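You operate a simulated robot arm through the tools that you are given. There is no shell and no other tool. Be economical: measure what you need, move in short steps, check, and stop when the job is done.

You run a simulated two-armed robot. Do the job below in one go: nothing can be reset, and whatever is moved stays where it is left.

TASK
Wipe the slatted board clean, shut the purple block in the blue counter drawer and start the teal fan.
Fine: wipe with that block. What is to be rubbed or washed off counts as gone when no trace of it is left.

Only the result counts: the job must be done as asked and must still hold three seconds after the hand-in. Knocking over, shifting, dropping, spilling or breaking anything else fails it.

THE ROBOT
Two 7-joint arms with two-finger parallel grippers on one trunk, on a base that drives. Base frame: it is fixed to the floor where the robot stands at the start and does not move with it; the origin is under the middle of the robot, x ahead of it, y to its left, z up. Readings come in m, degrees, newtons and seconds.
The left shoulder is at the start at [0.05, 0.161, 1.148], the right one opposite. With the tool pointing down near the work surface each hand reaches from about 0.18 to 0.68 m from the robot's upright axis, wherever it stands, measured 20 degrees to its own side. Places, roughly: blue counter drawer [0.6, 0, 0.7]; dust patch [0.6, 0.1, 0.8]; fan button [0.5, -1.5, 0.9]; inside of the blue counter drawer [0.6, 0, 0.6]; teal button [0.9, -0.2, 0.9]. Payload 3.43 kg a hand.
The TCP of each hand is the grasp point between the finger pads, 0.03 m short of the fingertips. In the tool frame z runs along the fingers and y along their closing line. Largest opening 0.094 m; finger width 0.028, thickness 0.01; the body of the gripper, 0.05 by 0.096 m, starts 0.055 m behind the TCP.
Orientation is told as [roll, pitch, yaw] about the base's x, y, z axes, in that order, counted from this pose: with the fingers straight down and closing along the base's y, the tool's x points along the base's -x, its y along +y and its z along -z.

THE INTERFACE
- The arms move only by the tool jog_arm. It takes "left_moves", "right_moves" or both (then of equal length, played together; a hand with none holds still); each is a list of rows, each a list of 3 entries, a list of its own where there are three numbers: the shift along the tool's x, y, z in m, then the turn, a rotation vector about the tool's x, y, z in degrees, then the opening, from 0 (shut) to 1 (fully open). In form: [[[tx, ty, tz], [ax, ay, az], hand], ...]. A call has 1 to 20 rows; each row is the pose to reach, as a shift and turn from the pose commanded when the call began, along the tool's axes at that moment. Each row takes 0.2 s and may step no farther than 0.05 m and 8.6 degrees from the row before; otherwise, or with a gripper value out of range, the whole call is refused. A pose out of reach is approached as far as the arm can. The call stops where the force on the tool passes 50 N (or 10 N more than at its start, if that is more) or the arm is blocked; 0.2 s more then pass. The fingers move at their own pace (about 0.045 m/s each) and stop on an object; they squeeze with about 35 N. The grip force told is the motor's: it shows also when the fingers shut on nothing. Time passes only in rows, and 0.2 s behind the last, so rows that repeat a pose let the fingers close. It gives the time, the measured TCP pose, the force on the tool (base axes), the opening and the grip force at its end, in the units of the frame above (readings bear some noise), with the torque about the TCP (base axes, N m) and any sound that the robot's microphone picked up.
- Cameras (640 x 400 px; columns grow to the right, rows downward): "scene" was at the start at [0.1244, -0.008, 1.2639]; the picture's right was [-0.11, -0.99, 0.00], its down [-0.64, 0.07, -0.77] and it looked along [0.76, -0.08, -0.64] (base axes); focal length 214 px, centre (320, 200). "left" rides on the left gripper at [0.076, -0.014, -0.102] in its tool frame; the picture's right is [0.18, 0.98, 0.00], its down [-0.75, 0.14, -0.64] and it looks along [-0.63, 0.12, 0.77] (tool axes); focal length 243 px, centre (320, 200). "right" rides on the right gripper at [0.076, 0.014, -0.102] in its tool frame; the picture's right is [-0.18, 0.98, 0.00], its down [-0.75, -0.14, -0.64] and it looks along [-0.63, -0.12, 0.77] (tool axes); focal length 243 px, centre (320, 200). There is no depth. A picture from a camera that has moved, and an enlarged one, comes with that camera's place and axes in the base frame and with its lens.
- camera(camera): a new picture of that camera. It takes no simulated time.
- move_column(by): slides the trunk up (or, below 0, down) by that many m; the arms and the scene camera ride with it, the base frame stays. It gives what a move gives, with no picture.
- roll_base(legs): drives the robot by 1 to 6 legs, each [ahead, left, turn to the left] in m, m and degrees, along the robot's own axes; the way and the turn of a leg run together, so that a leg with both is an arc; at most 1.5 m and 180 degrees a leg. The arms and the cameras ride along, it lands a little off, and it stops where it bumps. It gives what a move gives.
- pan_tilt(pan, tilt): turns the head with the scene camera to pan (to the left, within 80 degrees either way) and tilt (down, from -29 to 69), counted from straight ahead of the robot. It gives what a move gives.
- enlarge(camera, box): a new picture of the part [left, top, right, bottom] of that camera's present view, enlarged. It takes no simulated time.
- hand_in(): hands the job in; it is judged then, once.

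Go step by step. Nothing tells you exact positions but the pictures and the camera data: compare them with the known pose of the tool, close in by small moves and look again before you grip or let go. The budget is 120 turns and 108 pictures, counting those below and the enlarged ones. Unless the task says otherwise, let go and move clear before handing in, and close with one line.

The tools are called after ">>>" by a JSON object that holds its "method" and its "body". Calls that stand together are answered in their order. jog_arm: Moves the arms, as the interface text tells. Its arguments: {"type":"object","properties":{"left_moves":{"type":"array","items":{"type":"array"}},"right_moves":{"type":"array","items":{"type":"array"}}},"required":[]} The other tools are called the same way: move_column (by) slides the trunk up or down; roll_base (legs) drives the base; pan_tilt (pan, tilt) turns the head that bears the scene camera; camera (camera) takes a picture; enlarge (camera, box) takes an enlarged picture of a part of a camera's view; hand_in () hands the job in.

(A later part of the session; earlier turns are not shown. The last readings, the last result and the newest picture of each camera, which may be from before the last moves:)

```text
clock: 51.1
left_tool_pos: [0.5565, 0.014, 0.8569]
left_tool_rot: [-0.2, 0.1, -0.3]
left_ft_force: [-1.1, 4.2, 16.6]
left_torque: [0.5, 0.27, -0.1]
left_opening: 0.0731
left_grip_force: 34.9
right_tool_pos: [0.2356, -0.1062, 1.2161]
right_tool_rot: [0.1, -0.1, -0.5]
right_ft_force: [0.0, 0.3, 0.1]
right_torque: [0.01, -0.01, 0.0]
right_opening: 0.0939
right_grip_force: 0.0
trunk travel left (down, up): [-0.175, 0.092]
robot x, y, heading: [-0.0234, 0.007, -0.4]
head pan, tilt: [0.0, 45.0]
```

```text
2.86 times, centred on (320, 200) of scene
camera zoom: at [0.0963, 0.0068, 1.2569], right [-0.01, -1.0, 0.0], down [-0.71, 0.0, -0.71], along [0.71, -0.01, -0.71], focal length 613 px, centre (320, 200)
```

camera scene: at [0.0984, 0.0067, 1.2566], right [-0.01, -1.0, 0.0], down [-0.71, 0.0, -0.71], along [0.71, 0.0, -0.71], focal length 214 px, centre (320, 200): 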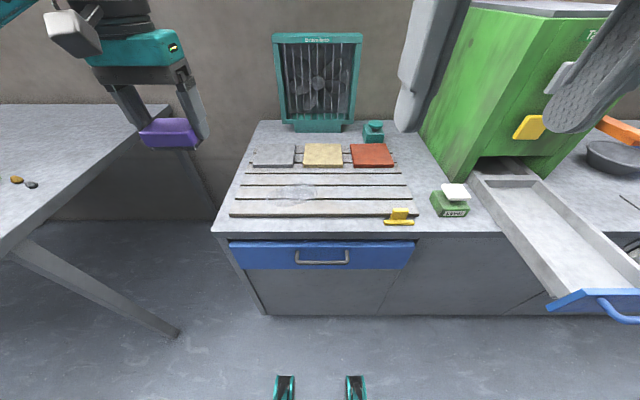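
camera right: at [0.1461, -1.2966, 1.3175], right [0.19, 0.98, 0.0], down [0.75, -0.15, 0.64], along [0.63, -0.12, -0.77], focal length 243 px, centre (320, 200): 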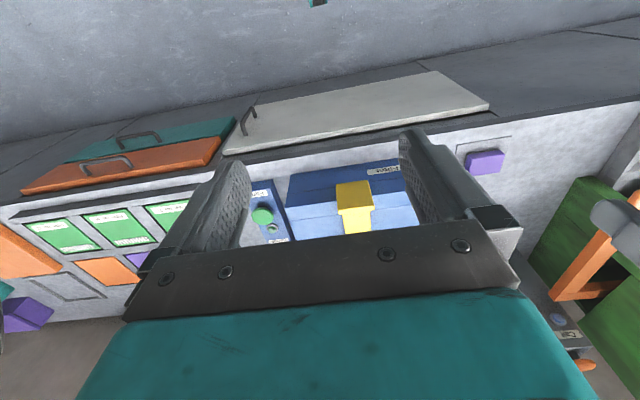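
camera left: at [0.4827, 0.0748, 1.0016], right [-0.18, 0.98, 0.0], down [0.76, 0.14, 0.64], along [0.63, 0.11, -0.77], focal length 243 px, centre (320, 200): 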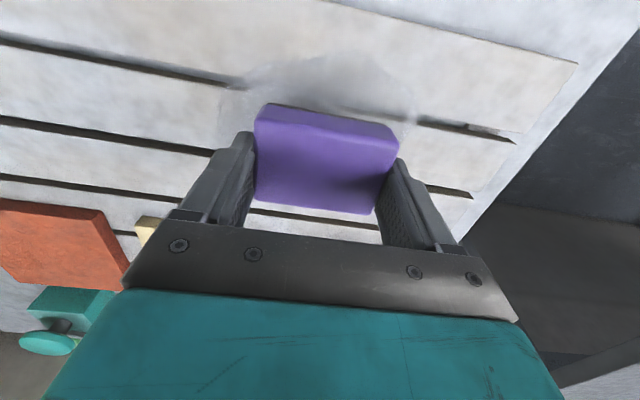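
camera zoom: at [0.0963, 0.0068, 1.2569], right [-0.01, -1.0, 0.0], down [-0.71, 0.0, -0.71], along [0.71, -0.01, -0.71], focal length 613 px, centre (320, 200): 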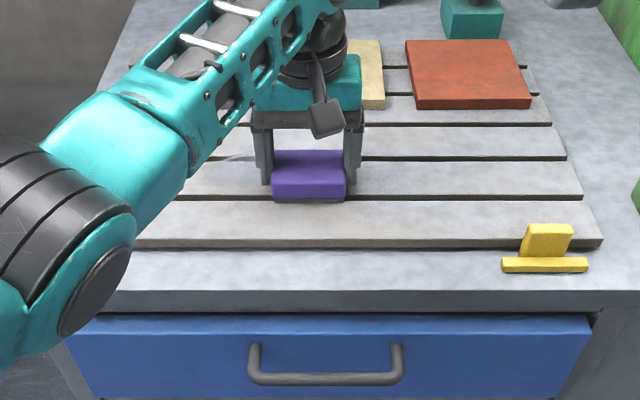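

The board stays put and the dust is coming off. I sweep the rear band next, then the front band.

>>> {"method": "jog_arm", "body": {"left_moves": [[[-0.02, 0, 0], [0, 0, 0], 0.3], [[-0.04, 0, 0], [0, 0, 0], 0.3], [[-0.04, 0.025, 0], [0, 0, 0], 0.3], [[-0.04, 0.05, 0], [0, 0, 0], 0.3], [[-0.04, 0.075, 0], [0, 0, 0], 0.3], [[-0.04, 0.1, 0], [0, 0, 0], 0.3], [[-0.04, 0.125, 0], [0, 0, 0], 0.3], [[-0.04, 0.145, 0], [0, 0, 0], 0.3], [[-0.02, 0.145, 0], [0, 0, 0], 0.3], [[0.0, 0.145, 0], [0, 0, 0], 0.3], [[0.02, 0.145, 0], [0, 0, 0], 0.3], [[0.035, 0.145, 0], [0, 0, 0], 0.3], [[0.035, 0.12, 0], [0, 0, 0], 0.3], [[0.035, 0.095, 0], [0, 0, 0], 0.3], [[0.035, 0.07, 0], [0, 0, 0], 0.3], [[0.035, 0.045, 0], [0, 0, 0], 0.3], [[0.035, 0.02, 0], [0, 0, 0], 0.3], [[0.035, 0, 0], [0, 0, 0], 0.3]]}}

>>> {"method": "enlarge", "body": {"camera": "scene", "box": [220, 130, 420, 270]}}

```text
clock: 54.9
left_tool_pos: [0.5225, 0.0138, 0.8559]
left_tool_rot: [-0.1, 0.3, -0.4]
left_ft_force: [0.4, -0.9, 1.8]
left_torque: [-0.01, -0.03, 0.0]
left_opening: 0.0732
left_grip_force: 34.8
left hand out of reach, approached as far as the arm can: row 2, 3
right_tool_pos: [0.2385, -0.1069, 1.2156]
right_tool_rot: [0.0, 0.0, -0.6]
right_ft_force: [0.1, 0.5, -0.4]
right_torque: [0.01, -0.01, 0.0]
right_opening: 0.094
right_grip_force: 0.1
trunk travel left (down, up): [-0.175, 0.092]
robot x, y, heading: [-0.024, 0.0029, -0.4]
head pan, tilt: [0.0, 45.0]
```

```text
2.86 times, centred on (320, 200) of scene
camera zoom: at [0.0976, 0.0065, 1.2567], right [-0.01, -1.0, 0.0], down [-0.71, 0.01, -0.71], along [0.71, 0.0, -0.71], focal length 613 px, centre (320, 200)
```

zoom: 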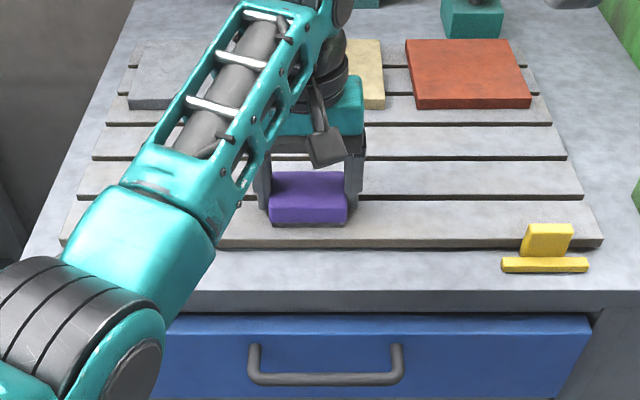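

Pressure dropped in this band. I repeat it with 2 mm more push, then lift and look.

>>> {"method": "jog_arm", "body": {"left_moves": [[[0, 0, 0.002], [0, 0, 0], 0.3], [[0, 0.025, 0.002], [0, 0, 0], 0.3], [[0, 0.05, 0.002], [0, 0, 0], 0.3], [[0, 0.075, 0.002], [0, 0, 0], 0.3], [[0, 0.1, 0.002], [0, 0, 0], 0.3], [[0, 0.125, 0.002], [0, 0, 0], 0.3], [[0, 0.145, 0.002], [0, 0, 0], 0.3]]}}

>>> {"method": "jog_arm", "body": {"left_moves": [[[0, 0, -0.03], [0, 0, 0], 0.3], [[0, 0.02, -0.07], [0, 0, 0], 0.3], [[0, 0.05, -0.1], [0, 0, 0], 0.3], [[0.02, 0.08, -0.13], [0, 0, 0], 0.3], [[0.03, 0.1, -0.16], [0, 0, 0], 0.3]]}}

>>> {"method": "enlarge", "body": {"camera": "scene", "box": [220, 130, 420, 270]}}

```text
clock: 56.5
left_tool_pos: [0.5212, 0.1589, 0.8562]
left_tool_rot: [-0.1, 0.0, -0.3]
left_ft_force: [0.2, -6.9, 20.7]
left_torque: [-0.14, 0.29, 0.14]
left_opening: 0.073
left_grip_force: 34.8
right_tool_pos: [0.2351, -0.1086, 1.2158]
right_tool_rot: [0.2, -0.2, -0.5]
right_ft_force: [0.1, -0.6, 0.2]
right_torque: [0.04, -0.01, 0.02]
right_opening: 0.094
right_grip_force: 0.1
trunk travel left (down, up): [-0.175, 0.092]
robot x, y, heading: [-0.0261, 0.0035, 0.0]
head pan, tilt: [0.0, 45.0]
```

```text
clock: 57.7
left_tool_pos: [0.4966, 0.2586, 1.0128]
left_tool_rot: [-0.1, 0.3, -0.1]
left_ft_force: [-0.6, 0.8, -1.3]
left_torque: [0.01, 0.01, -0.04]
left_opening: 0.073
left_grip_force: 35.4
right_tool_pos: [0.2356, -0.1066, 1.2155]
right_tool_rot: [0.1, 0.0, -0.4]
right_ft_force: [-0.3, 0.0, -0.1]
right_torque: [-0.01, 0.01, 0.04]
right_opening: 0.0939
right_grip_force: 0.0
trunk travel left (down, up): [-0.175, 0.092]
robot x, y, heading: [-0.0246, 0.0065, -0.2]
head pan, tilt: [0.0, 45.0]
```

```text
2.86 times, centred on (320, 200) of scene
camera zoom: at [0.0976, 0.0067, 1.2566], right [-0.01, -1.0, 0.0], down [-0.71, 0.0, -0.71], along [0.71, 0.0, -0.71], focal length 613 px, centre (320, 200)
```

zoom: 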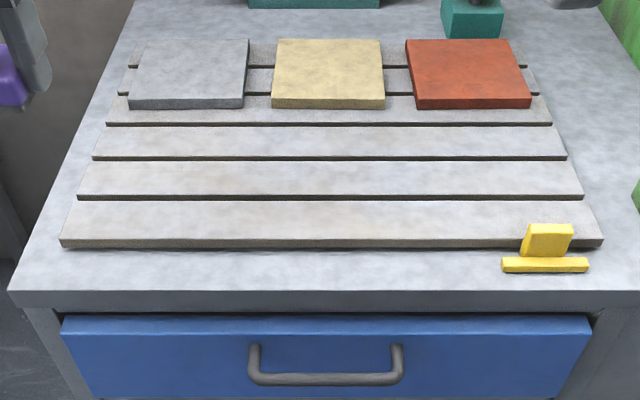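

>>> {"method": "enlarge", "body": {"camera": "scene", "box": [240, 165, 340, 225]}}

>>> {"method": "enlarge", "body": {"camera": "scene", "box": [225, 135, 420, 225]}}

```text
6.40 times, centred on (290, 195) of scene
camera zoom: at [0.0976, 0.0067, 1.2566], right [-0.01, -1.0, 0.0], down [-0.71, 0.0, -0.71], along [0.71, 0.0, -0.71], focal length 1373 px, centre (512, 232)
```

zoom: 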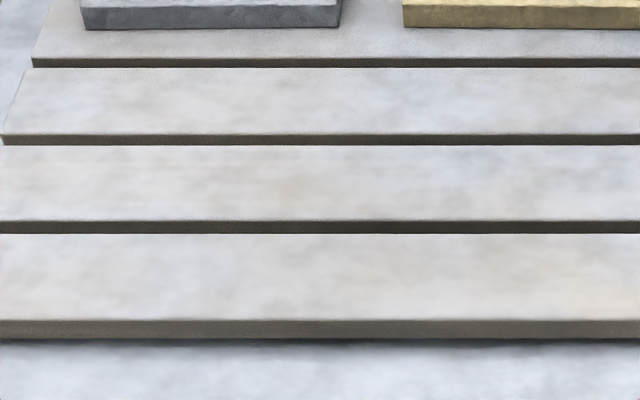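

```text
3.28 times, centred on (322, 180) of scene
camera zoom: at [0.0976, 0.0067, 1.2566], right [-0.01, -1.0, 0.0], down [-0.71, 0.0, -0.71], along [0.71, 0.0, -0.71], focal length 704 px, centre (312, 266)
```

zoom: 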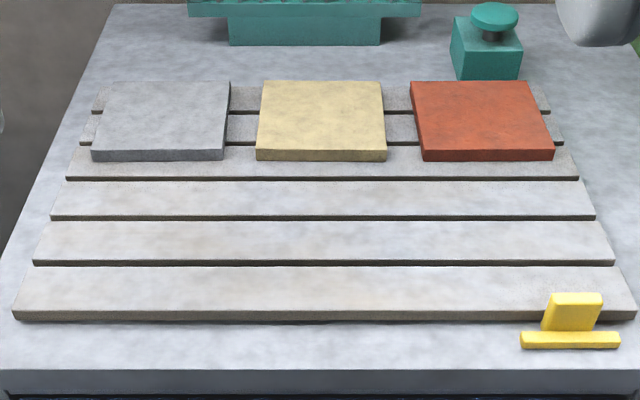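

The board is clean. Now the drawer: I back off a little for room, lower the trunk, and look at the handle.

>>> {"method": "roll_base", "body": {"legs": [[-0.18, 0.05, 0]]}}

>>> {"method": "move_column", "body": {"by": -0.1}}

>>> {"method": "camera", "body": {"camera": "scene"}}

>>> {"method": "camera", "body": {"camera": "right"}}

```text
clock: 59.2
left_tool_pos: [0.3205, 0.311, 1.0127]
left_tool_rot: [0.0, 0.3, -0.2]
left_ft_force: [0.8, 0.0, 0.1]
left_torque: [0.0, -0.04, -0.03]
left_opening: 0.0731
left_grip_force: 34.6
right_tool_pos: [0.0599, -0.0554, 1.2153]
right_tool_rot: [0.0, 0.0, -0.3]
right_ft_force: [0.2, -0.1, 0.2]
right_torque: [0.01, -0.01, 0.03]
right_opening: 0.0943
right_grip_force: 0.2
trunk travel left (down, up): [-0.175, 0.092]
robot x, y, heading: [-0.1972, 0.0563, -0.3]
head pan, tilt: [0.0, 45.0]
```

```text
clock: 60.5
left_tool_pos: [0.3204, 0.3108, 0.9128]
left_tool_rot: [-0.1, 0.2, -0.1]
left_ft_force: [-0.7, -1.2, -1.0]
left_torque: [0.02, 0.04, -0.04]
left_opening: 0.0733
left_grip_force: 35.0
right_tool_pos: [0.0615, -0.0559, 1.1153]
right_tool_rot: [0.0, 0.0, -0.3]
right_ft_force: [0.1, -0.2, 0.6]
right_torque: [0.0, 0.03, -0.02]
right_opening: 0.094
right_grip_force: 0.0
trunk travel left (down, up): [-0.075, 0.192]
robot x, y, heading: [-0.1992, 0.0568, -0.5]
head pan, tilt: [0.0, 45.0]
```

```text
66 pictures are left
camera scene: at [-0.0778, 0.0575, 1.1567], right [0.0, -1.0, 0.0], down [-0.71, 0.0, -0.71], along [0.71, 0.0, -0.71], focal length 214 px, centre (320, 200)
```

scene: 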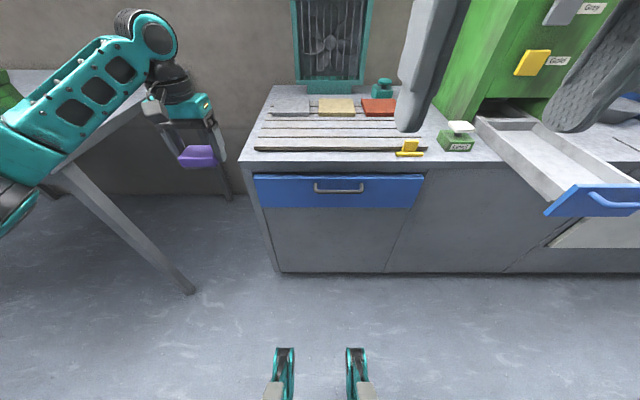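

```text
65 pictures are left
camera right: at [-0.0137, -0.0404, 1.2173], right [0.19, 0.98, 0.0], down [0.75, -0.15, 0.64], along [0.63, -0.12, -0.77], focal length 243 px, centre (320, 200)
```

right: 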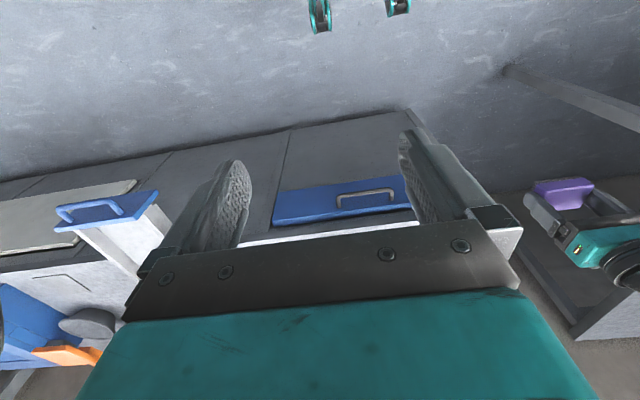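

The handle bar is at about [0.382, 0.002, 0.738]. I turn the right hand so its fingers point forward and close vertically, to pinch the bar.

>>> {"method": "jog_arm", "body": {"right_moves": [[[-0.009, -0.003, 0.011], [-4.619, -4.619, 4.619], 1], [[-0.019, -0.006, 0.022], [-9.238, -9.238, 9.238], 1], [[-0.028, -0.009, 0.033], [-13.857, -13.857, 13.857], 1], [[-0.037, -0.012, 0.044], [-18.475, -18.475, 18.475], 1], [[-0.047, -0.015, 0.055], [-23.094, -23.094, 23.094], 1], [[-0.056, -0.018, 0.066], [-27.713, -27.713, 27.713], 1], [[-0.065, -0.021, 0.077], [-32.332, -32.332, 32.332], 1], [[-0.075, -0.024, 0.088], [-36.951, -36.951, 36.951], 1], [[-0.084, -0.027, 0.099], [-41.57, -41.57, 41.57], 1], [[-0.093, -0.03, 0.11], [-46.188, -46.188, 46.188], 1], [[-0.103, -0.033, 0.121], [-50.807, -50.807, 50.807], 1], [[-0.112, -0.036, 0.132], [-55.426, -55.426, 55.426], 1], [[-0.121, -0.039, 0.143], [-60.045, -60.045, 60.045], 1], [[-0.131, -0.042, 0.154], [-64.664, -64.664, 64.664], 1], [[-0.14, -0.045, 0.165], [-69.283, -69.283, 69.283], 1]]}}

>>> {"method": "camera", "body": {"camera": "scene"}}

>>> {"method": "camera", "body": {"camera": "right"}}

```text
clock: 63.8
left_tool_pos: [0.3209, 0.3121, 0.9113]
left_tool_rot: [-0.3, 0.3, -0.1]
left_ft_force: [-0.2, 0.7, -1.3]
left_torque: [-0.06, 0.0, -0.01]
left_opening: 0.0732
left_grip_force: 35.0
right_tool_pos: [0.2408, -0.058, 0.9834]
right_tool_rot: [72.3, -3.0, -75.7]
right_ft_force: [0.0, 0.8, -0.4]
right_torque: [-0.01, -0.02, -0.03]
right_opening: 0.0942
right_grip_force: 0.1
right hand out of reach, approached as far as the arm can: row 7, 8, 9, 10, 11, 12, 13, 14, 15
trunk travel left (down, up): [-0.075, 0.192]
robot x, y, heading: [-0.2004, 0.0556, -0.4]
head pan, tilt: [0.0, 45.0]
```

```text
64 pictures are left
camera scene: at [-0.0766, 0.06, 1.1564], right [0.0, -1.0, 0.0], down [-0.71, 0.0, -0.71], along [0.71, 0.0, -0.71], focal length 214 px, centre (320, 200)
```

scene: 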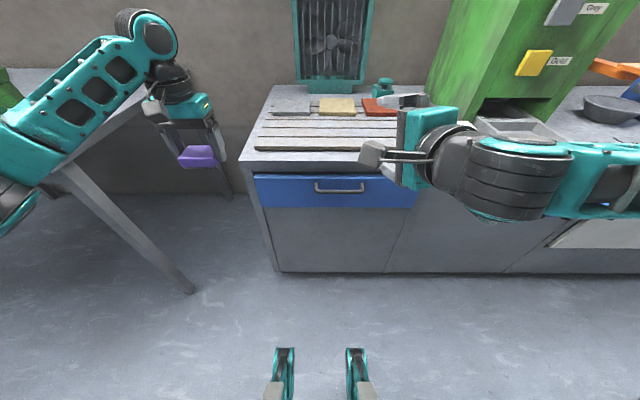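

```text
63 pictures are left
camera right: at [0.1315, -0.0043, 1.0231], right [0.33, -0.06, 0.94], down [-0.45, -0.89, 0.1], along [0.83, -0.46, -0.31], focal length 243 px, centre (320, 200)
```

right: 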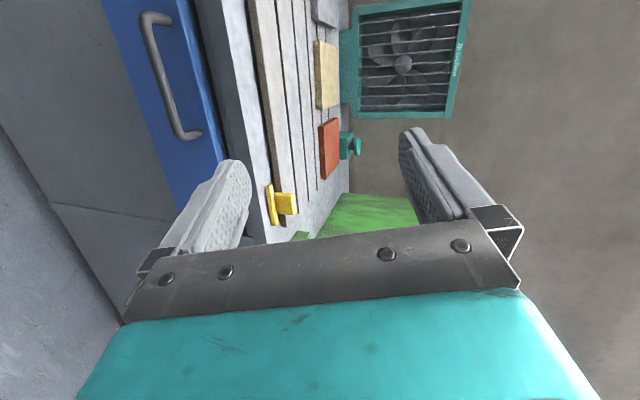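

>>> {"method": "jog_arm", "body": {"right_moves": [[[0.016, -0.028, 0.016], [0, 0, 0], 1], [[0.032, -0.056, 0.032], [0, 0, 0], 1], [[0.048, -0.084, 0.048], [0, 0, 0], 1], [[0.064, -0.112, 0.064], [0, 0, 0], 1], [[0.08, -0.14, 0.08], [0, 0, 0], 1], [[0.09, -0.16, 0.09], [0, 0, 0], 1], [[0.09, -0.16, 0.09], [0, 0, 0], 1]]}}

>>> {"method": "camera", "body": {"camera": "scene"}}

>>> {"method": "camera", "body": {"camera": "right"}}

```text
clock: 65.3
left_tool_pos: [0.3212, 0.3098, 0.9128]
left_tool_rot: [-0.1, 0.2, -0.1]
left_ft_force: [-0.5, 0.6, 0.1]
left_torque: [0.0, 0.01, 0.01]
left_opening: 0.0726
left_grip_force: 34.7
right_tool_pos: [0.2418, 0.0536, 0.8214]
right_tool_rot: [72.2, -2.9, -76.1]
right_ft_force: [-0.2, 0.4, 0.0]
right_torque: [0.01, 0.02, -0.01]
right_opening: 0.0941
right_grip_force: 0.1
right hand out of reach, approached as far as the arm can: row 1, 2, 3, 4, 5, 6, 7
trunk travel left (down, up): [-0.075, 0.192]
robot x, y, heading: [-0.1981, 0.0618, -0.3]
head pan, tilt: [0.0, 45.0]
```

```text
62 pictures are left
camera scene: at [-0.078, 0.0577, 1.1568], right [0.0, -1.0, 0.0], down [-0.71, 0.0, -0.71], along [0.71, 0.0, -0.71], focal length 214 px, centre (320, 200)
```

scene: 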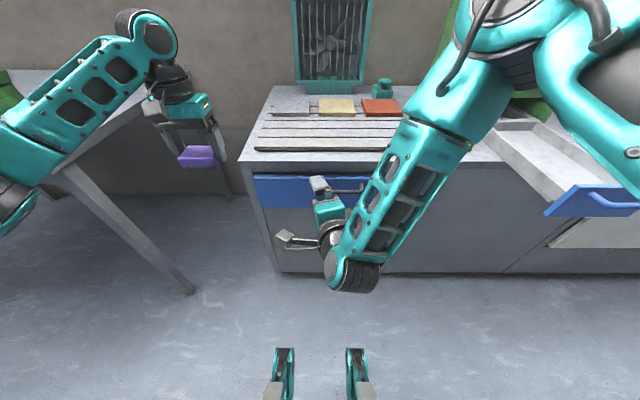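

```text
61 pictures are left
camera right: at [0.1331, 0.1077, 0.8611], right [0.32, -0.06, 0.94], down [-0.45, -0.89, 0.1], along [0.83, -0.46, -0.31], focal length 243 px, centre (320, 200)
```

right: 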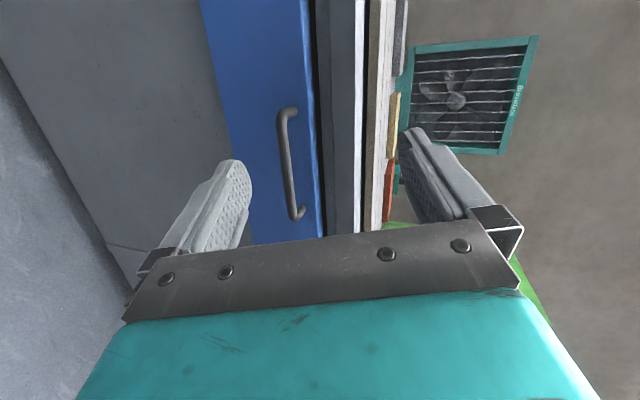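

The hand points forward and about 18° down, which suits pinching the bar. I line it up in front of the bar with a smaller opening so the upper finger clears the counter lip.

>>> {"method": "jog_arm", "body": {"right_moves": [[[-0.027, -0.015, 0.0], [0, 0, 0], 0.8], [[-0.054, -0.03, 0.0], [0, 0, 0], 0.6], [[-0.0805, -0.0456, 0.01], [0, 0, 0], 0.45], [[-0.0805, -0.0456, 0.04], [0, 0, 0], 0.45], [[-0.0805, -0.0456, 0.055], [0, 0, 0], 0.45], [[-0.0805, -0.0456, 0.055], [0, 0, 0], 0.45]]}}

>>> {"method": "enlarge", "body": {"camera": "scene", "box": [230, 130, 430, 270]}}

>>> {"method": "camera", "body": {"camera": "right"}}

```text
clock: 66.8
left_tool_pos: [0.3212, 0.3103, 0.9132]
left_tool_rot: [-0.1, 0.2, -0.2]
left_ft_force: [-0.3, -0.3, -1.0]
left_torque: [-0.01, 0.03, 0.02]
left_opening: 0.0732
left_grip_force: 34.9
right_tool_pos: [0.2638, 0.062, 0.8218]
right_tool_rot: [72.1, -2.9, -75.9]
right_ft_force: [0.1, 0.0, -1.0]
right_torque: [0.01, 0.03, -0.03]
right_opening: 0.0422
right_grip_force: 0.0
right hand out of reach, approached as far as the arm can: row 1, 2, 3, 4, 5, 6
trunk travel left (down, up): [-0.075, 0.192]
robot x, y, heading: [-0.1979, 0.0569, -0.1]
head pan, tilt: [0.0, 45.0]
```

```text
2.86 times, centred on (330, 200) of scene
camera zoom: at [-0.0776, 0.0574, 1.1566], right [0.0, -1.0, 0.0], down [-0.71, 0.0, -0.71], along [0.71, 0.0, -0.71], focal length 613 px, centre (291, 200)
```

zoom: 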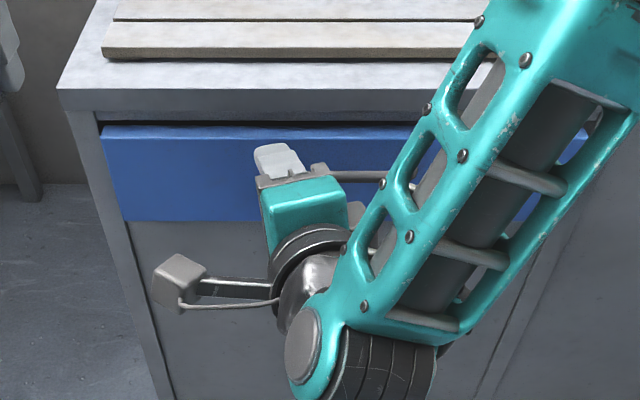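

```text
59 pictures are left
camera right: at [0.1545, 0.116, 0.8612], right [0.33, -0.06, 0.94], down [-0.45, -0.89, 0.1], along [0.83, -0.46, -0.32], focal length 243 px, centre (320, 200)
```

right: 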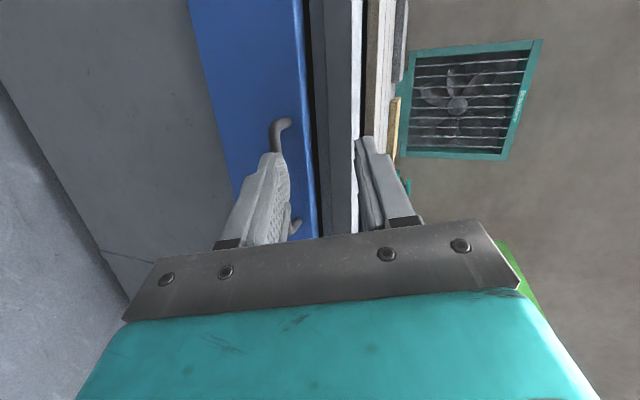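

The horizontal pose sits at a joint limit. I tip the hand to point about 60° down instead, which is easier to reach, and lift it clear of the handle.

>>> {"method": "jog_arm", "body": {"right_moves": [[[-0.01, 0.012, -0.01], [7, -2, 0.7], 0.45], [[-0.02, 0.024, -0.02], [14, -4, 1.4], 0.45], [[-0.03, 0.036, -0.03], [21, -6, 2], 0.45], [[-0.045, 0.05, -0.037], [28, -8, 2.7], 0.45], [[-0.055, 0.06, -0.037], [35, -10, 3.3], 0.45], [[-0.062, 0.068, -0.037], [42, -12, 4], 0.45], [[-0.062, 0.068, -0.037], [42, -12, 4], 0.45]]}}

>>> {"method": "camera", "body": {"camera": "scene"}}

>>> {"method": "camera", "body": {"camera": "right"}}

```text
clock: 68.3
left_tool_pos: [0.3211, 0.3107, 0.9129]
left_tool_rot: [-0.1, 0.3, -0.3]
left_ft_force: [0.2, -0.5, -1.8]
left_torque: [0.01, 0.0, -0.01]
left_opening: 0.0732
left_grip_force: 34.9
right_tool_pos: [0.264, 0.0041, 0.8993]
right_tool_rot: [31.0, -7.0, -87.4]
right_ft_force: [0.0, 0.8, 0.3]
right_torque: [0.0, -0.02, 0.01]
right_opening: 0.042
right_grip_force: 0.1
trunk travel left (down, up): [-0.075, 0.192]
robot x, y, heading: [-0.2011, 0.0553, -0.4]
head pan, tilt: [0.0, 45.0]
```

```text
58 pictures are left
camera scene: at [-0.0777, 0.0575, 1.1567], right [0.0, -1.0, 0.0], down [-0.71, 0.0, -0.71], along [0.71, 0.0, -0.71], focal length 214 px, centre (320, 200)
```

scene: 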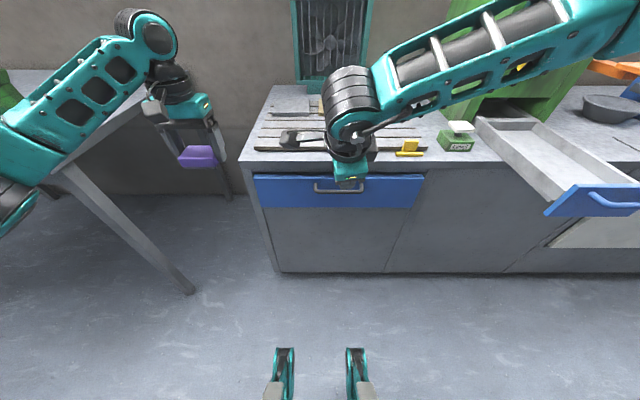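

```text
57 pictures are left
camera right: at [0.2204, 0.0908, 0.9833], right [0.85, -0.08, 0.52], down [-0.42, -0.71, 0.57], along [0.33, -0.7, -0.64], focal length 243 px, centre (320, 200)
```

right: 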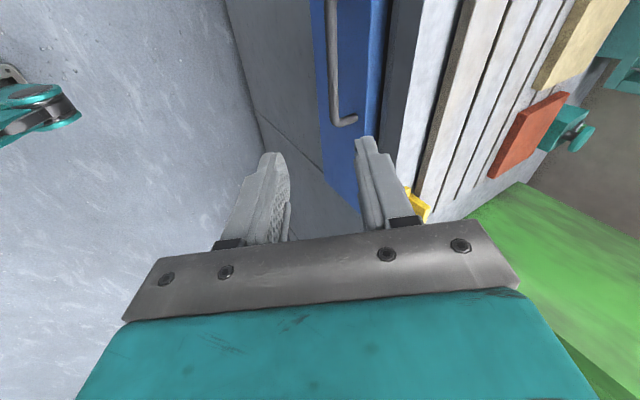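

From the side view the bar is at about [0.394, 0, 0.726] with a gap of roughly 3 cm behind it. I approach along the fingers so the far one enters the gap.

>>> {"method": "jog_arm", "body": {"right_moves": [[[0.004, 0.004, 0.036], [0, 0, 0], 0.45], [[0.008, 0.008, 0.072], [0, 0, 0], 0.45], [[0.0108, 0.0131, 0.108], [0, 0, 0], 0.45], [[0.0108, 0.0131, 0.143], [0, 0, 0], 0.45], [[0.0108, 0.0131, 0.143], [0, 0, 0], 0.45]]}}

>>> {"method": "camera", "body": {"camera": "right"}}

>>> {"method": "enlarge", "body": {"camera": "scene", "box": [230, 130, 430, 270]}}

```text
clock: 69.5
left_tool_pos: [0.3207, 0.3112, 0.9125]
left_tool_rot: [-0.1, 0.3, -0.2]
left_ft_force: [0.1, -0.4, -0.3]
left_torque: [0.0, -0.02, 0.02]
left_opening: 0.0732
left_grip_force: 34.8
right_tool_pos: [0.3483, 0.0047, 0.7836]
right_tool_rot: [31.1, -7.0, -87.3]
right_ft_force: [0.7, 0.8, 0.1]
right_torque: [0.02, -0.03, -0.04]
right_opening: 0.0424
right_grip_force: 0.1
trunk travel left (down, up): [-0.075, 0.192]
robot x, y, heading: [-0.1999, 0.0588, -0.1]
head pan, tilt: [0.0, 45.0]
```

```text
56 pictures are left
camera right: at [0.3048, 0.0905, 0.8678], right [0.85, -0.08, 0.53], down [-0.42, -0.71, 0.57], along [0.33, -0.7, -0.64], focal length 243 px, centre (320, 200)
```

right: 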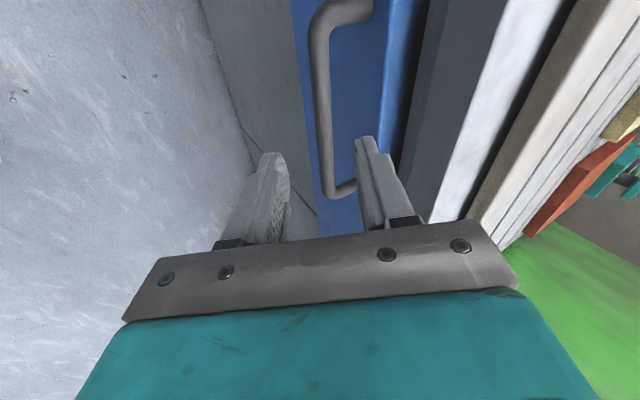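

```text
2.86 times, centred on (330, 200) of scene
camera zoom: at [-0.0777, 0.0575, 1.1566], right [0.0, -1.0, 0.0], down [-0.71, 0.0, -0.71], along [0.71, 0.0, -0.71], focal length 613 px, centre (291, 200)
```

zoom: 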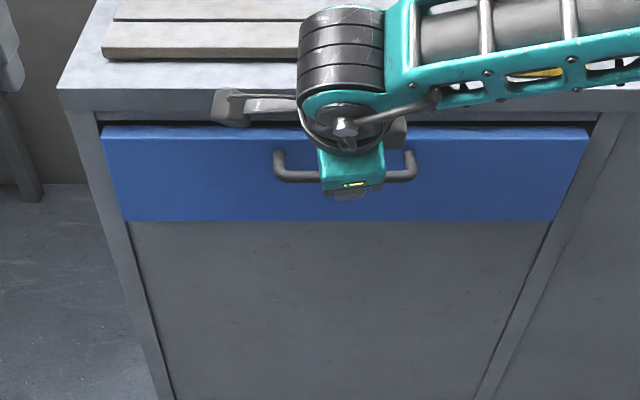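

>>> {"method": "jog_arm", "body": {"right_moves": [[[0, -0.004, 0.015], [0, 0, 0], 0.45], [[0, -0.004, 0.03], [0, 0, 0], 0.45], [[0, -0.004, 0.04], [0, 0, 0], 0.45]]}}

>>> {"method": "camera", "body": {"camera": "right"}}

```text
clock: 70.3
left_tool_pos: [0.3199, 0.3101, 0.9139]
left_tool_rot: [-0.1, 0.1, -0.2]
left_ft_force: [0.1, -0.5, -1.3]
left_torque: [0.0, -0.03, -0.03]
left_opening: 0.0731
left_grip_force: 35.5
right_tool_pos: [0.3675, 0.0019, 0.7473]
right_tool_rot: [31.1, -6.9, -87.4]
right_ft_force: [-0.3, -0.1, 0.7]
right_torque: [-0.02, 0.0, 0.0]
right_opening: 0.0422
right_grip_force: 0.0
trunk travel left (down, up): [-0.075, 0.192]
robot x, y, heading: [-0.2038, 0.0538, -0.2]
head pan, tilt: [0.0, 45.0]
```

```text
54 pictures are left
camera right: at [0.3228, 0.0871, 0.8323], right [0.85, -0.08, 0.53], down [-0.42, -0.71, 0.57], along [0.33, -0.7, -0.64], focal length 243 px, centre (320, 200)
```

right: 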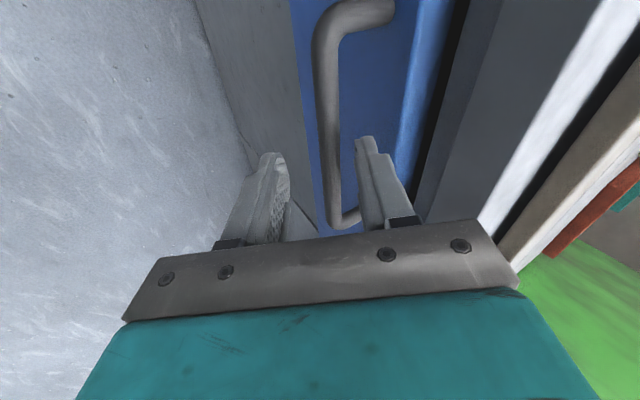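

>>> {"method": "jog_arm", "body": {"right_moves": [[[0, 0, 0.01], [0, 0, 0], 0.45], [[0, 0, 0.02], [0, 0, 0], 0.45], [[0, 0, 0.02], [0, 0, 0], 0.3], [[0, 0, 0.02], [0, 0, 0], 0.0], [[0, 0, 0.02], [0, 0, 0], 0.0], [[0, 0, 0.02], [0, 0, 0], 0.0]]}}

>>> {"method": "camera", "body": {"camera": "right"}}

```text
clock: 71.8
left_tool_pos: [0.3195, 0.3098, 0.913]
left_tool_rot: [0.0, 0.2, -0.2]
left_ft_force: [0.6, 0.8, -0.7]
left_torque: [0.01, 0.0, 0.01]
left_opening: 0.0732
left_grip_force: 34.7
right_tool_pos: [0.3774, -0.0003, 0.7338]
right_tool_rot: [31.2, -6.9, -87.5]
right_ft_force: [2.3, 1.9, 11.2]
right_torque: [0.58, -0.1, -1.06]
right_opening: 0.0153
right_grip_force: 44.9
trunk travel left (down, up): [-0.075, 0.192]
robot x, y, heading: [-0.198, 0.056, -0.6]
head pan, tilt: [0.0, 45.0]
```

```text
53 pictures are left
camera right: at [0.3334, 0.0858, 0.8172], right [0.84, -0.08, 0.53], down [-0.42, -0.71, 0.56], along [0.33, -0.7, -0.64], focal length 243 px, centre (320, 200)
```

right: 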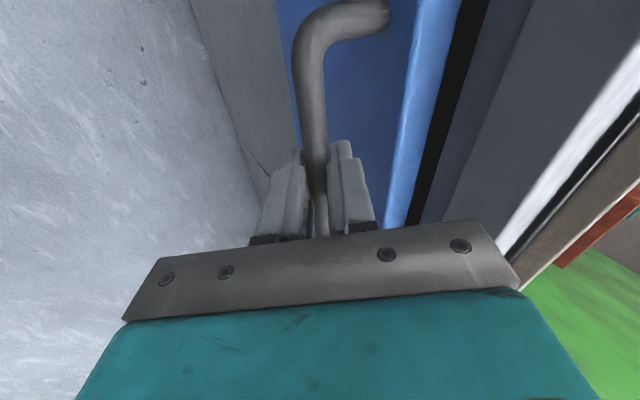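

The bar is gripped. I pull the drawer straight out.

>>> {"method": "jog_arm", "body": {"right_moves": [[[0.0007, -0.0128, -0.0078], [0, 0, 0], 0], [[0.0014, -0.0256, -0.0157], [0, 0, 0], 0], [[0.0023, -0.0426, -0.0262], [0, 0, 0], 0], [[0.0037, -0.068, -0.042], [0, 0, 0], 0], [[0.005, -0.0937, -0.0575], [0, 0, 0], 0], [[0.0064, -0.119, -0.073], [0, 0, 0], 0]]}}

>>> {"method": "camera", "body": {"camera": "scene"}}

```text
clock: 73.2
left_tool_pos: [0.32, 0.3113, 0.9114]
left_tool_rot: [-0.2, 0.1, -0.2]
left_ft_force: [0.4, 0.4, -1.4]
left_torque: [-0.01, -0.01, 0.0]
left_opening: 0.073
left_grip_force: 35.2
right_tool_pos: [0.2354, 0.002, 0.7321]
right_tool_rot: [31.2, -6.9, -87.2]
right_ft_force: [-1.7, 9.5, 19.8]
right_torque: [0.17, -0.13, -1.37]
right_opening: 0.0152
right_grip_force: 45.1
trunk travel left (down, up): [-0.075, 0.192]
robot x, y, heading: [-0.1999, 0.0571, -0.2]
head pan, tilt: [0.0, 45.0]
```

```text
52 pictures are left
camera scene: at [-0.079, 0.0583, 1.1569], right [0.0, -1.0, 0.0], down [-0.71, 0.0, -0.71], along [0.71, 0.0, -0.71], focal length 214 px, centre (320, 200)
```

scene: 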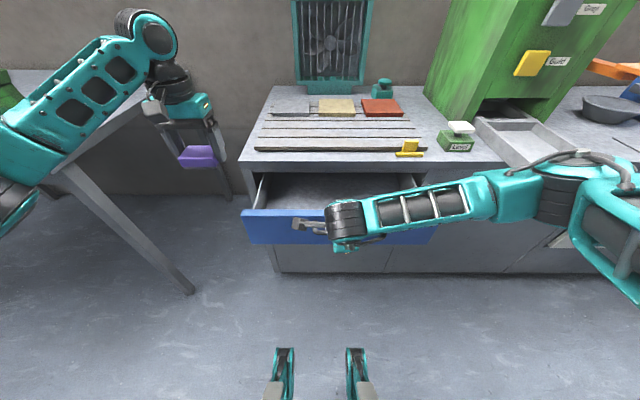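

>>> {"method": "pan_tilt", "body": {"pan": -50, "tilt": 45}}

>>> {"method": "camera", "body": {"camera": "scene"}}

```text
clock: 74.3
left_tool_pos: [0.3192, 0.311, 0.9124]
left_tool_rot: [-0.2, 0.2, -0.1]
left_ft_force: [-0.9, -0.2, -1.3]
left_torque: [0.0, -0.01, 0.05]
left_opening: 0.073
left_grip_force: 34.7
right_tool_pos: [0.2368, 0.0006, 0.7321]
right_tool_rot: [31.3, -7.0, -87.4]
right_ft_force: [-2.3, 12.8, 15.3]
right_torque: [1.01, -0.09, -0.92]
right_opening: 0.0152
right_grip_force: 45.2
trunk travel left (down, up): [-0.075, 0.192]
robot x, y, heading: [-0.2008, 0.0523, -0.2]
head pan, tilt: [-50.0, 45.0]
```

```text
51 pictures are left
camera scene: at [-0.1081, -0.0038, 1.1568], right [-0.77, -0.64, 0.0], down [-0.45, 0.54, -0.71], along [0.45, -0.54, -0.71], focal length 214 px, centre (320, 200)
```

scene: 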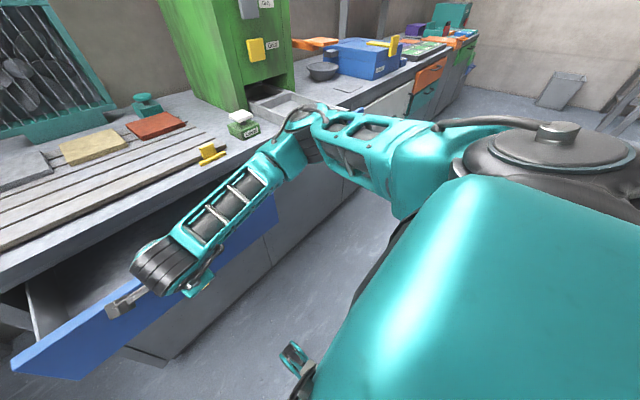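

The drawer is open about 14 cm, which is enough, and my right elbow is getting close to the green drawer. I let go here and back the hand out along its fingers.

>>> {"method": "jog_arm", "body": {"right_moves": [[[0, 0, 0], [0, 0, 0], 0.4], [[0, 0, 0], [0, 0, 0], 0.45], [[0, 0, 0], [0, 0, 0], 0.45], [[0, 0, -0.02], [0, 0, 0], 0.45], [[0, 0, -0.05], [0, 0, 0], 0.45], [[0, 0, -0.08], [0, 0, 0], 0.45], [[0, 0.025, -0.12], [0, 0, 0], 0.45], [[0, 0.05, -0.16], [0, 0, 0], 0.45], [[0, 0.07, -0.19], [0, 0, 0], 0.45]]}}

>>> {"method": "camera", "body": {"camera": "scene"}}

```text
clock: 76.3
left_tool_pos: [0.3206, 0.3109, 0.912]
left_tool_rot: [0.0, 0.1, -0.1]
left_ft_force: [-0.3, -0.1, -1.0]
left_torque: [0.0, 0.0, 0.03]
left_opening: 0.0731
left_grip_force: 34.9
right_tool_pos: [0.198, 0.02, 0.9285]
right_tool_rot: [31.0, -7.0, -87.3]
right_ft_force: [0.0, 0.1, -0.5]
right_torque: [-0.02, -0.01, 0.0]
right_opening: 0.0423
right_grip_force: 0.1
trunk travel left (down, up): [-0.075, 0.192]
robot x, y, heading: [-0.1972, 0.0554, -0.5]
head pan, tilt: [-50.0, 45.0]
```

```text
50 pictures are left
camera scene: at [-0.1071, -0.0046, 1.1566], right [-0.77, -0.64, 0.0], down [-0.45, 0.54, -0.71], along [0.45, -0.54, -0.71], focal length 214 px, centre (320, 200)
```

scene: 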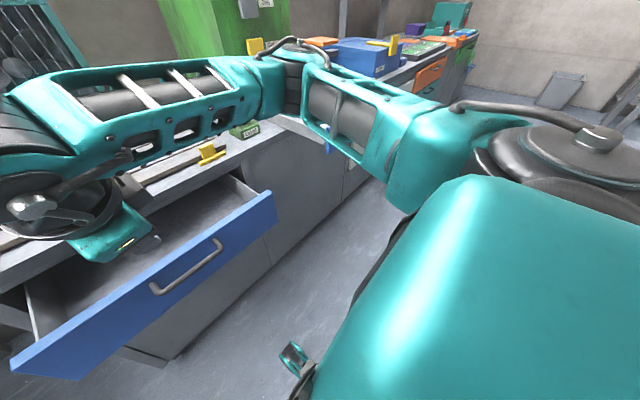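

>>> {"method": "jog_arm", "body": {"right_moves": [[[-0.0, 0.0, -0.04], [0, 0, 0], 0.45], [[-0.02, 0.001, -0.07], [0, 0, 0], 0.45], [[-0.05, 0.002, -0.1], [0, 0, 0], 0.45], [[-0.09, 0.004, -0.119], [0, 0, 0], 0.45], [[-0.131, 0.0055, -0.119], [0, 0, 0], 0.45]]}}

>>> {"method": "pan_tilt", "body": {"pan": 0, "tilt": 45}}

>>> {"method": "camera", "body": {"camera": "scene"}}

>>> {"method": "camera", "body": {"camera": "left"}}

```text
clock: 77.5
left_tool_pos: [0.3197, 0.3098, 0.9129]
left_tool_rot: [-0.2, 0.2, -0.2]
left_ft_force: [-0.1, -0.7, -1.1]
left_torque: [-0.01, 0.0, 0.04]
left_opening: 0.0735
left_grip_force: 34.7
right_tool_pos: [0.1458, -0.0987, 1.0472]
right_tool_rot: [31.1, -7.1, -87.3]
right_ft_force: [0.9, -0.1, 0.3]
right_torque: [0.01, 0.0, 0.02]
right_opening: 0.0423
right_grip_force: 0.1
trunk travel left (down, up): [-0.075, 0.192]
robot x, y, heading: [-0.1989, 0.0547, -0.4]
head pan, tilt: [-50.0, 45.0]
```

```text
clock: 78.7
left_tool_pos: [0.3199, 0.3101, 0.9126]
left_tool_rot: [-0.1, 0.2, -0.2]
left_ft_force: [0.1, 0.1, -1.1]
left_torque: [0.01, 0.02, -0.02]
left_opening: 0.0732
left_grip_force: 35.3
right_tool_pos: [0.1467, -0.0965, 1.0476]
right_tool_rot: [31.0, -7.1, -87.4]
right_ft_force: [0.8, -0.3, -1.4]
right_torque: [0.01, -0.03, -0.01]
right_opening: 0.0426
right_grip_force: 0.0
trunk travel left (down, up): [-0.075, 0.192]
robot x, y, heading: [-0.1996, 0.0548, -0.3]
head pan, tilt: [0.0, 45.0]
```

```text
49 pictures are left
camera scene: at [-0.0777, 0.0574, 1.1566], right [-0.01, -1.0, 0.0], down [-0.71, 0.0, -0.71], along [0.71, 0.0, -0.71], focal length 214 px, centre (320, 200)
```

scene: 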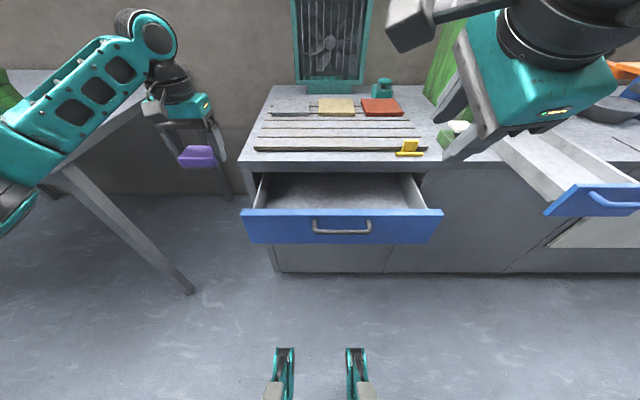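

```text
48 pictures are left
camera left: at [0.2446, 0.2968, 1.0147], right [-0.18, 0.98, 0.0], down [0.76, 0.14, 0.64], along [0.63, 0.11, -0.77], focal length 243 px, centre (320, 200)
```

left: 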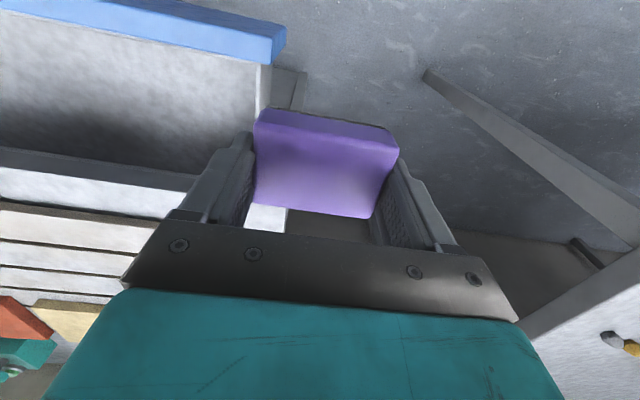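

The drawer is open and the green drawer hasn't moved. I bring the block over the gap between the drawer front and the counter edge.

>>> {"method": "jog_arm", "body": {"left_moves": [[[-0.01, -0.04, 0.01], [0, 0, 0], 0.3], [[-0.02, -0.08, 0.02], [0, 0, 0], 0.3], [[-0.03, -0.12, 0.03], [0, 0, 0], 0.3], [[-0.04, -0.16, 0.04], [0, 0, 0], 0.3], [[-0.042, -0.18, 0.06], [0, 0, 0], 0.3], [[-0.042, -0.18, 0.1], [0, 0, 0], 0.3]]}}

>>> {"method": "enlarge", "body": {"camera": "scene", "box": [230, 120, 450, 260]}}

>>> {"method": "camera", "body": {"camera": "left"}}

```text
clock: 80.1
left_tool_pos: [0.3621, 0.1298, 0.8154]
left_tool_rot: [-0.2, 0.2, -0.1]
left_ft_force: [-0.1, -0.9, 0.0]
left_torque: [0.02, -0.02, 0.01]
left_opening: 0.0729
left_grip_force: 34.7
right_tool_pos: [0.1466, -0.0982, 1.048]
right_tool_rot: [31.0, -6.9, -87.3]
right_ft_force: [-0.3, -0.1, 0.5]
right_torque: [0.02, -0.01, 0.03]
right_opening: 0.0422
right_grip_force: 0.1
trunk travel left (down, up): [-0.075, 0.192]
robot x, y, heading: [-0.2029, 0.0578, -0.2]
head pan, tilt: [0.0, 45.0]
```

```text
2.86 times, centred on (340, 190) of scene
camera zoom: at [-0.0776, 0.0575, 1.1567], right [0.0, -1.0, 0.0], down [-0.71, 0.0, -0.71], along [0.71, 0.0, -0.71], focal length 613 px, centre (263, 229)
```

zoom: 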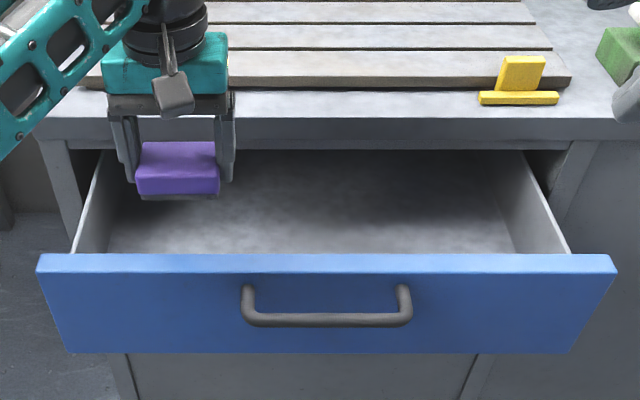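

```text
46 pictures are left
camera left: at [0.2861, 0.1168, 0.9168], right [-0.18, 0.98, 0.0], down [0.76, 0.14, 0.64], along [0.63, 0.11, -0.77], focal length 243 px, centre (320, 200)
```

left: 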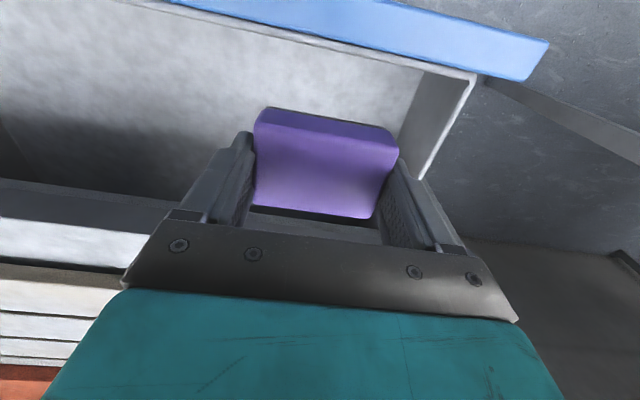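

>>> {"method": "jog_arm", "body": {"left_moves": [[[0, -0.03, 0.01], [0, 0, 0], 0.3], [[0, -0.03, 0.04], [0, 0, 0], 0.3], [[0, -0.03, 0.07], [0, 0, 0], 0.3], [[0, -0.03, 0.1], [0, 0, 0], 0.3]]}}

>>> {"method": "enlarge", "body": {"camera": "scene", "box": [230, 120, 450, 260]}}

>>> {"method": "camera", "body": {"camera": "left"}}

```text
clock: 81.1
left_tool_pos: [0.3617, 0.0992, 0.7119]
left_tool_rot: [-0.2, 0.1, -0.2]
left_ft_force: [-0.3, -1.1, -1.0]
left_torque: [0.0, 0.03, 0.02]
left_opening: 0.073
left_grip_force: 35.5
right_tool_pos: [0.1467, -0.0981, 1.0471]
right_tool_rot: [31.0, -7.0, -87.3]
right_ft_force: [0.9, 0.7, 0.1]
right_torque: [0.02, 0.01, -0.03]
right_opening: 0.0423
right_grip_force: 0.1
trunk travel left (down, up): [-0.075, 0.192]
robot x, y, heading: [-0.1952, 0.0564, -0.3]
head pan, tilt: [0.0, 45.0]
```

```text
2.86 times, centred on (340, 190) of scene
camera zoom: at [-0.0777, 0.0575, 1.1567], right [0.0, -1.0, 0.0], down [-0.71, 0.0, -0.71], along [0.71, 0.0, -0.71], focal length 613 px, centre (263, 229)
```

zoom: 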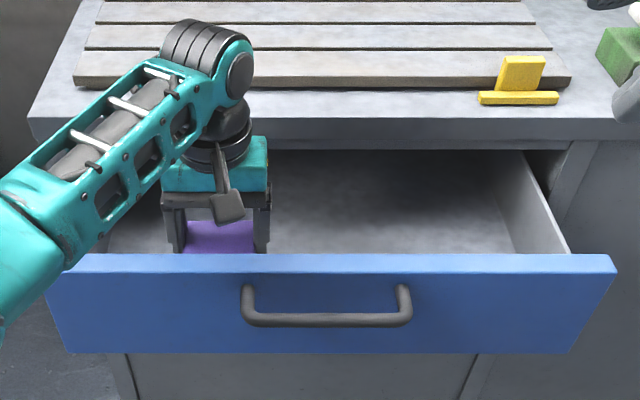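

```text
44 pictures are left
camera left: at [0.2851, 0.0847, 0.8145], right [-0.18, 0.98, 0.0], down [0.76, 0.14, 0.64], along [0.63, 0.11, -0.77], focal length 243 px, centre (320, 200)
```

left: 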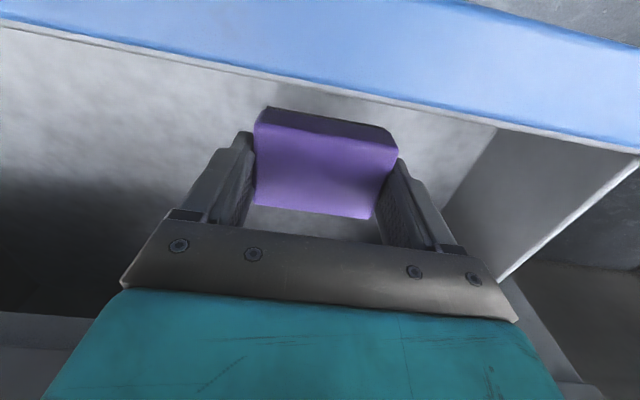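

>>> {"method": "pan_tilt", "body": {"pan": 35, "tilt": 50}}

>>> {"method": "camera", "body": {"camera": "scene"}}

```text
clock: 82.1
left_tool_pos: [0.3606, 0.0974, 0.7137]
left_tool_rot: [-0.1, 0.1, -0.1]
left_ft_force: [0.4, 0.0, 0.0]
left_torque: [0.0, 0.03, 0.01]
left_opening: 0.073
left_grip_force: 34.9
right_tool_pos: [0.1455, -0.0973, 1.0481]
right_tool_rot: [31.1, -7.0, -87.3]
right_ft_force: [-0.1, 0.4, 0.4]
right_torque: [0.01, 0.0, 0.0]
right_opening: 0.0422
right_grip_force: 0.0
trunk travel left (down, up): [-0.075, 0.192]
robot x, y, heading: [-0.1966, 0.0582, -0.3]
head pan, tilt: [35.0, 50.0]
```

```text
43 pictures are left
camera scene: at [-0.0957, 0.1017, 1.1497], right [0.57, -0.82, 0.0], down [-0.63, -0.44, -0.64], along [0.53, 0.37, -0.77], focal length 214 px, centre (320, 200)
```

scene: 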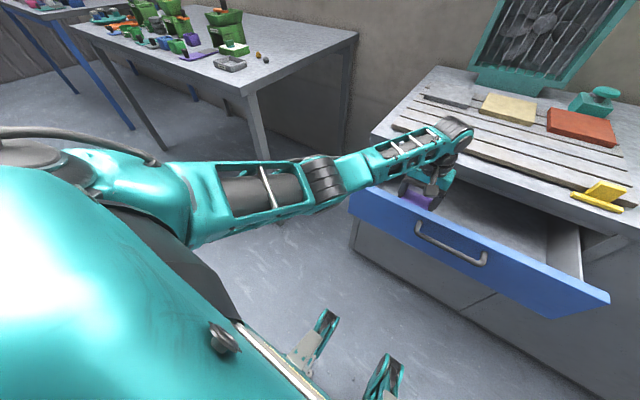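

The forearm is well clear. I lower the block gently towards the drawer floor.

>>> {"method": "jog_arm", "body": {"left_moves": [[[0, 0, 0.008], [0, 0, 0], 0.3], [[0, 0, 0.016], [0, 0, 0], 0.3], [[0, 0, 0.022], [0, 0, 0], 0.3], [[0, 0, 0.028], [0, 0, 0], 0.3]]}}

>>> {"method": "camera", "body": {"camera": "left"}}

>>> {"method": "enlarge", "body": {"camera": "scene", "box": [340, 100, 500, 250]}}

```text
clock: 83.1
left_tool_pos: [0.3619, 0.0982, 0.6856]
left_tool_rot: [-0.3, 0.2, -0.1]
left_ft_force: [-0.1, 0.1, -0.4]
left_torque: [-0.01, 0.0, -0.01]
left_opening: 0.0732
left_grip_force: 34.7
right_tool_pos: [0.1456, -0.0973, 1.0483]
right_tool_rot: [31.0, -7.0, -87.3]
right_ft_force: [0.7, 0.4, 0.4]
right_torque: [0.0, 0.01, 0.01]
right_opening: 0.0421
right_grip_force: 0.0
trunk travel left (down, up): [-0.075, 0.192]
robot x, y, heading: [-0.196, 0.0535, -0.6]
head pan, tilt: [35.0, 50.0]
```

```text
42 pictures are left
camera left: at [0.2854, 0.0857, 0.7877], right [-0.18, 0.98, 0.0], down [0.76, 0.14, 0.64], along [0.63, 0.11, -0.77], focal length 243 px, centre (320, 200)
```

left: 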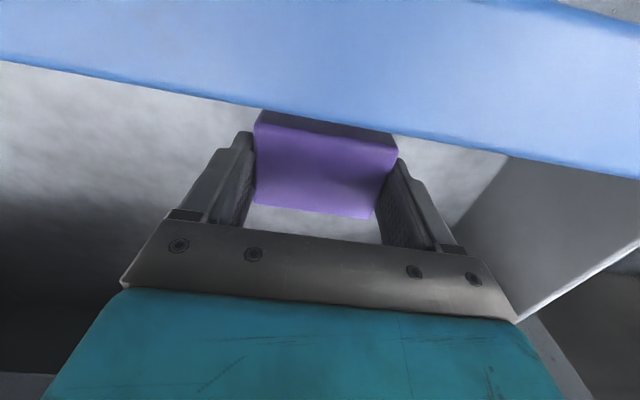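

```text
2.67 times, centred on (420, 175) of scene
camera zoom: at [-0.0957, 0.1017, 1.1497], right [0.57, -0.82, 0.0], down [-0.63, -0.44, -0.64], along [0.53, 0.37, -0.77], focal length 572 px, centre (53, 267)
```

zoom: 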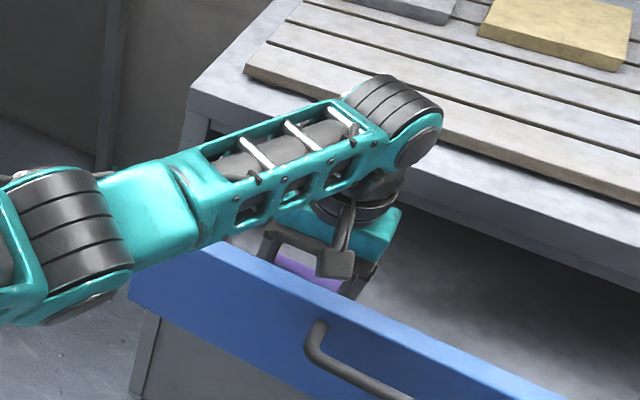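

>>> {"method": "jog_arm", "body": {"left_moves": [[[0, 0, 0.006], [0, 0, 0], 0.3], [[0, 0, 0.012], [0, 0, 0], 0.3], [[0, 0, 0.012], [0, 0, 0], 0.3]]}}

```text
clock: 83.9
left_tool_pos: [0.361, 0.0987, 0.6719]
left_tool_rot: [-0.1, 0.2, -0.2]
left_ft_force: [-0.2, -0.2, -0.9]
left_torque: [0.0, -0.03, 0.0]
left_opening: 0.0732
left_grip_force: 34.9
right_tool_pos: [0.1455, -0.0972, 1.0484]
right_tool_rot: [31.1, -7.1, -87.2]
right_ft_force: [0.5, -0.4, 0.0]
right_torque: [0.0, -0.02, 0.0]
right_opening: 0.0422
right_grip_force: 0.0
trunk travel left (down, up): [-0.075, 0.192]
robot x, y, heading: [-0.2004, 0.0597, -0.5]
head pan, tilt: [35.0, 50.0]
```

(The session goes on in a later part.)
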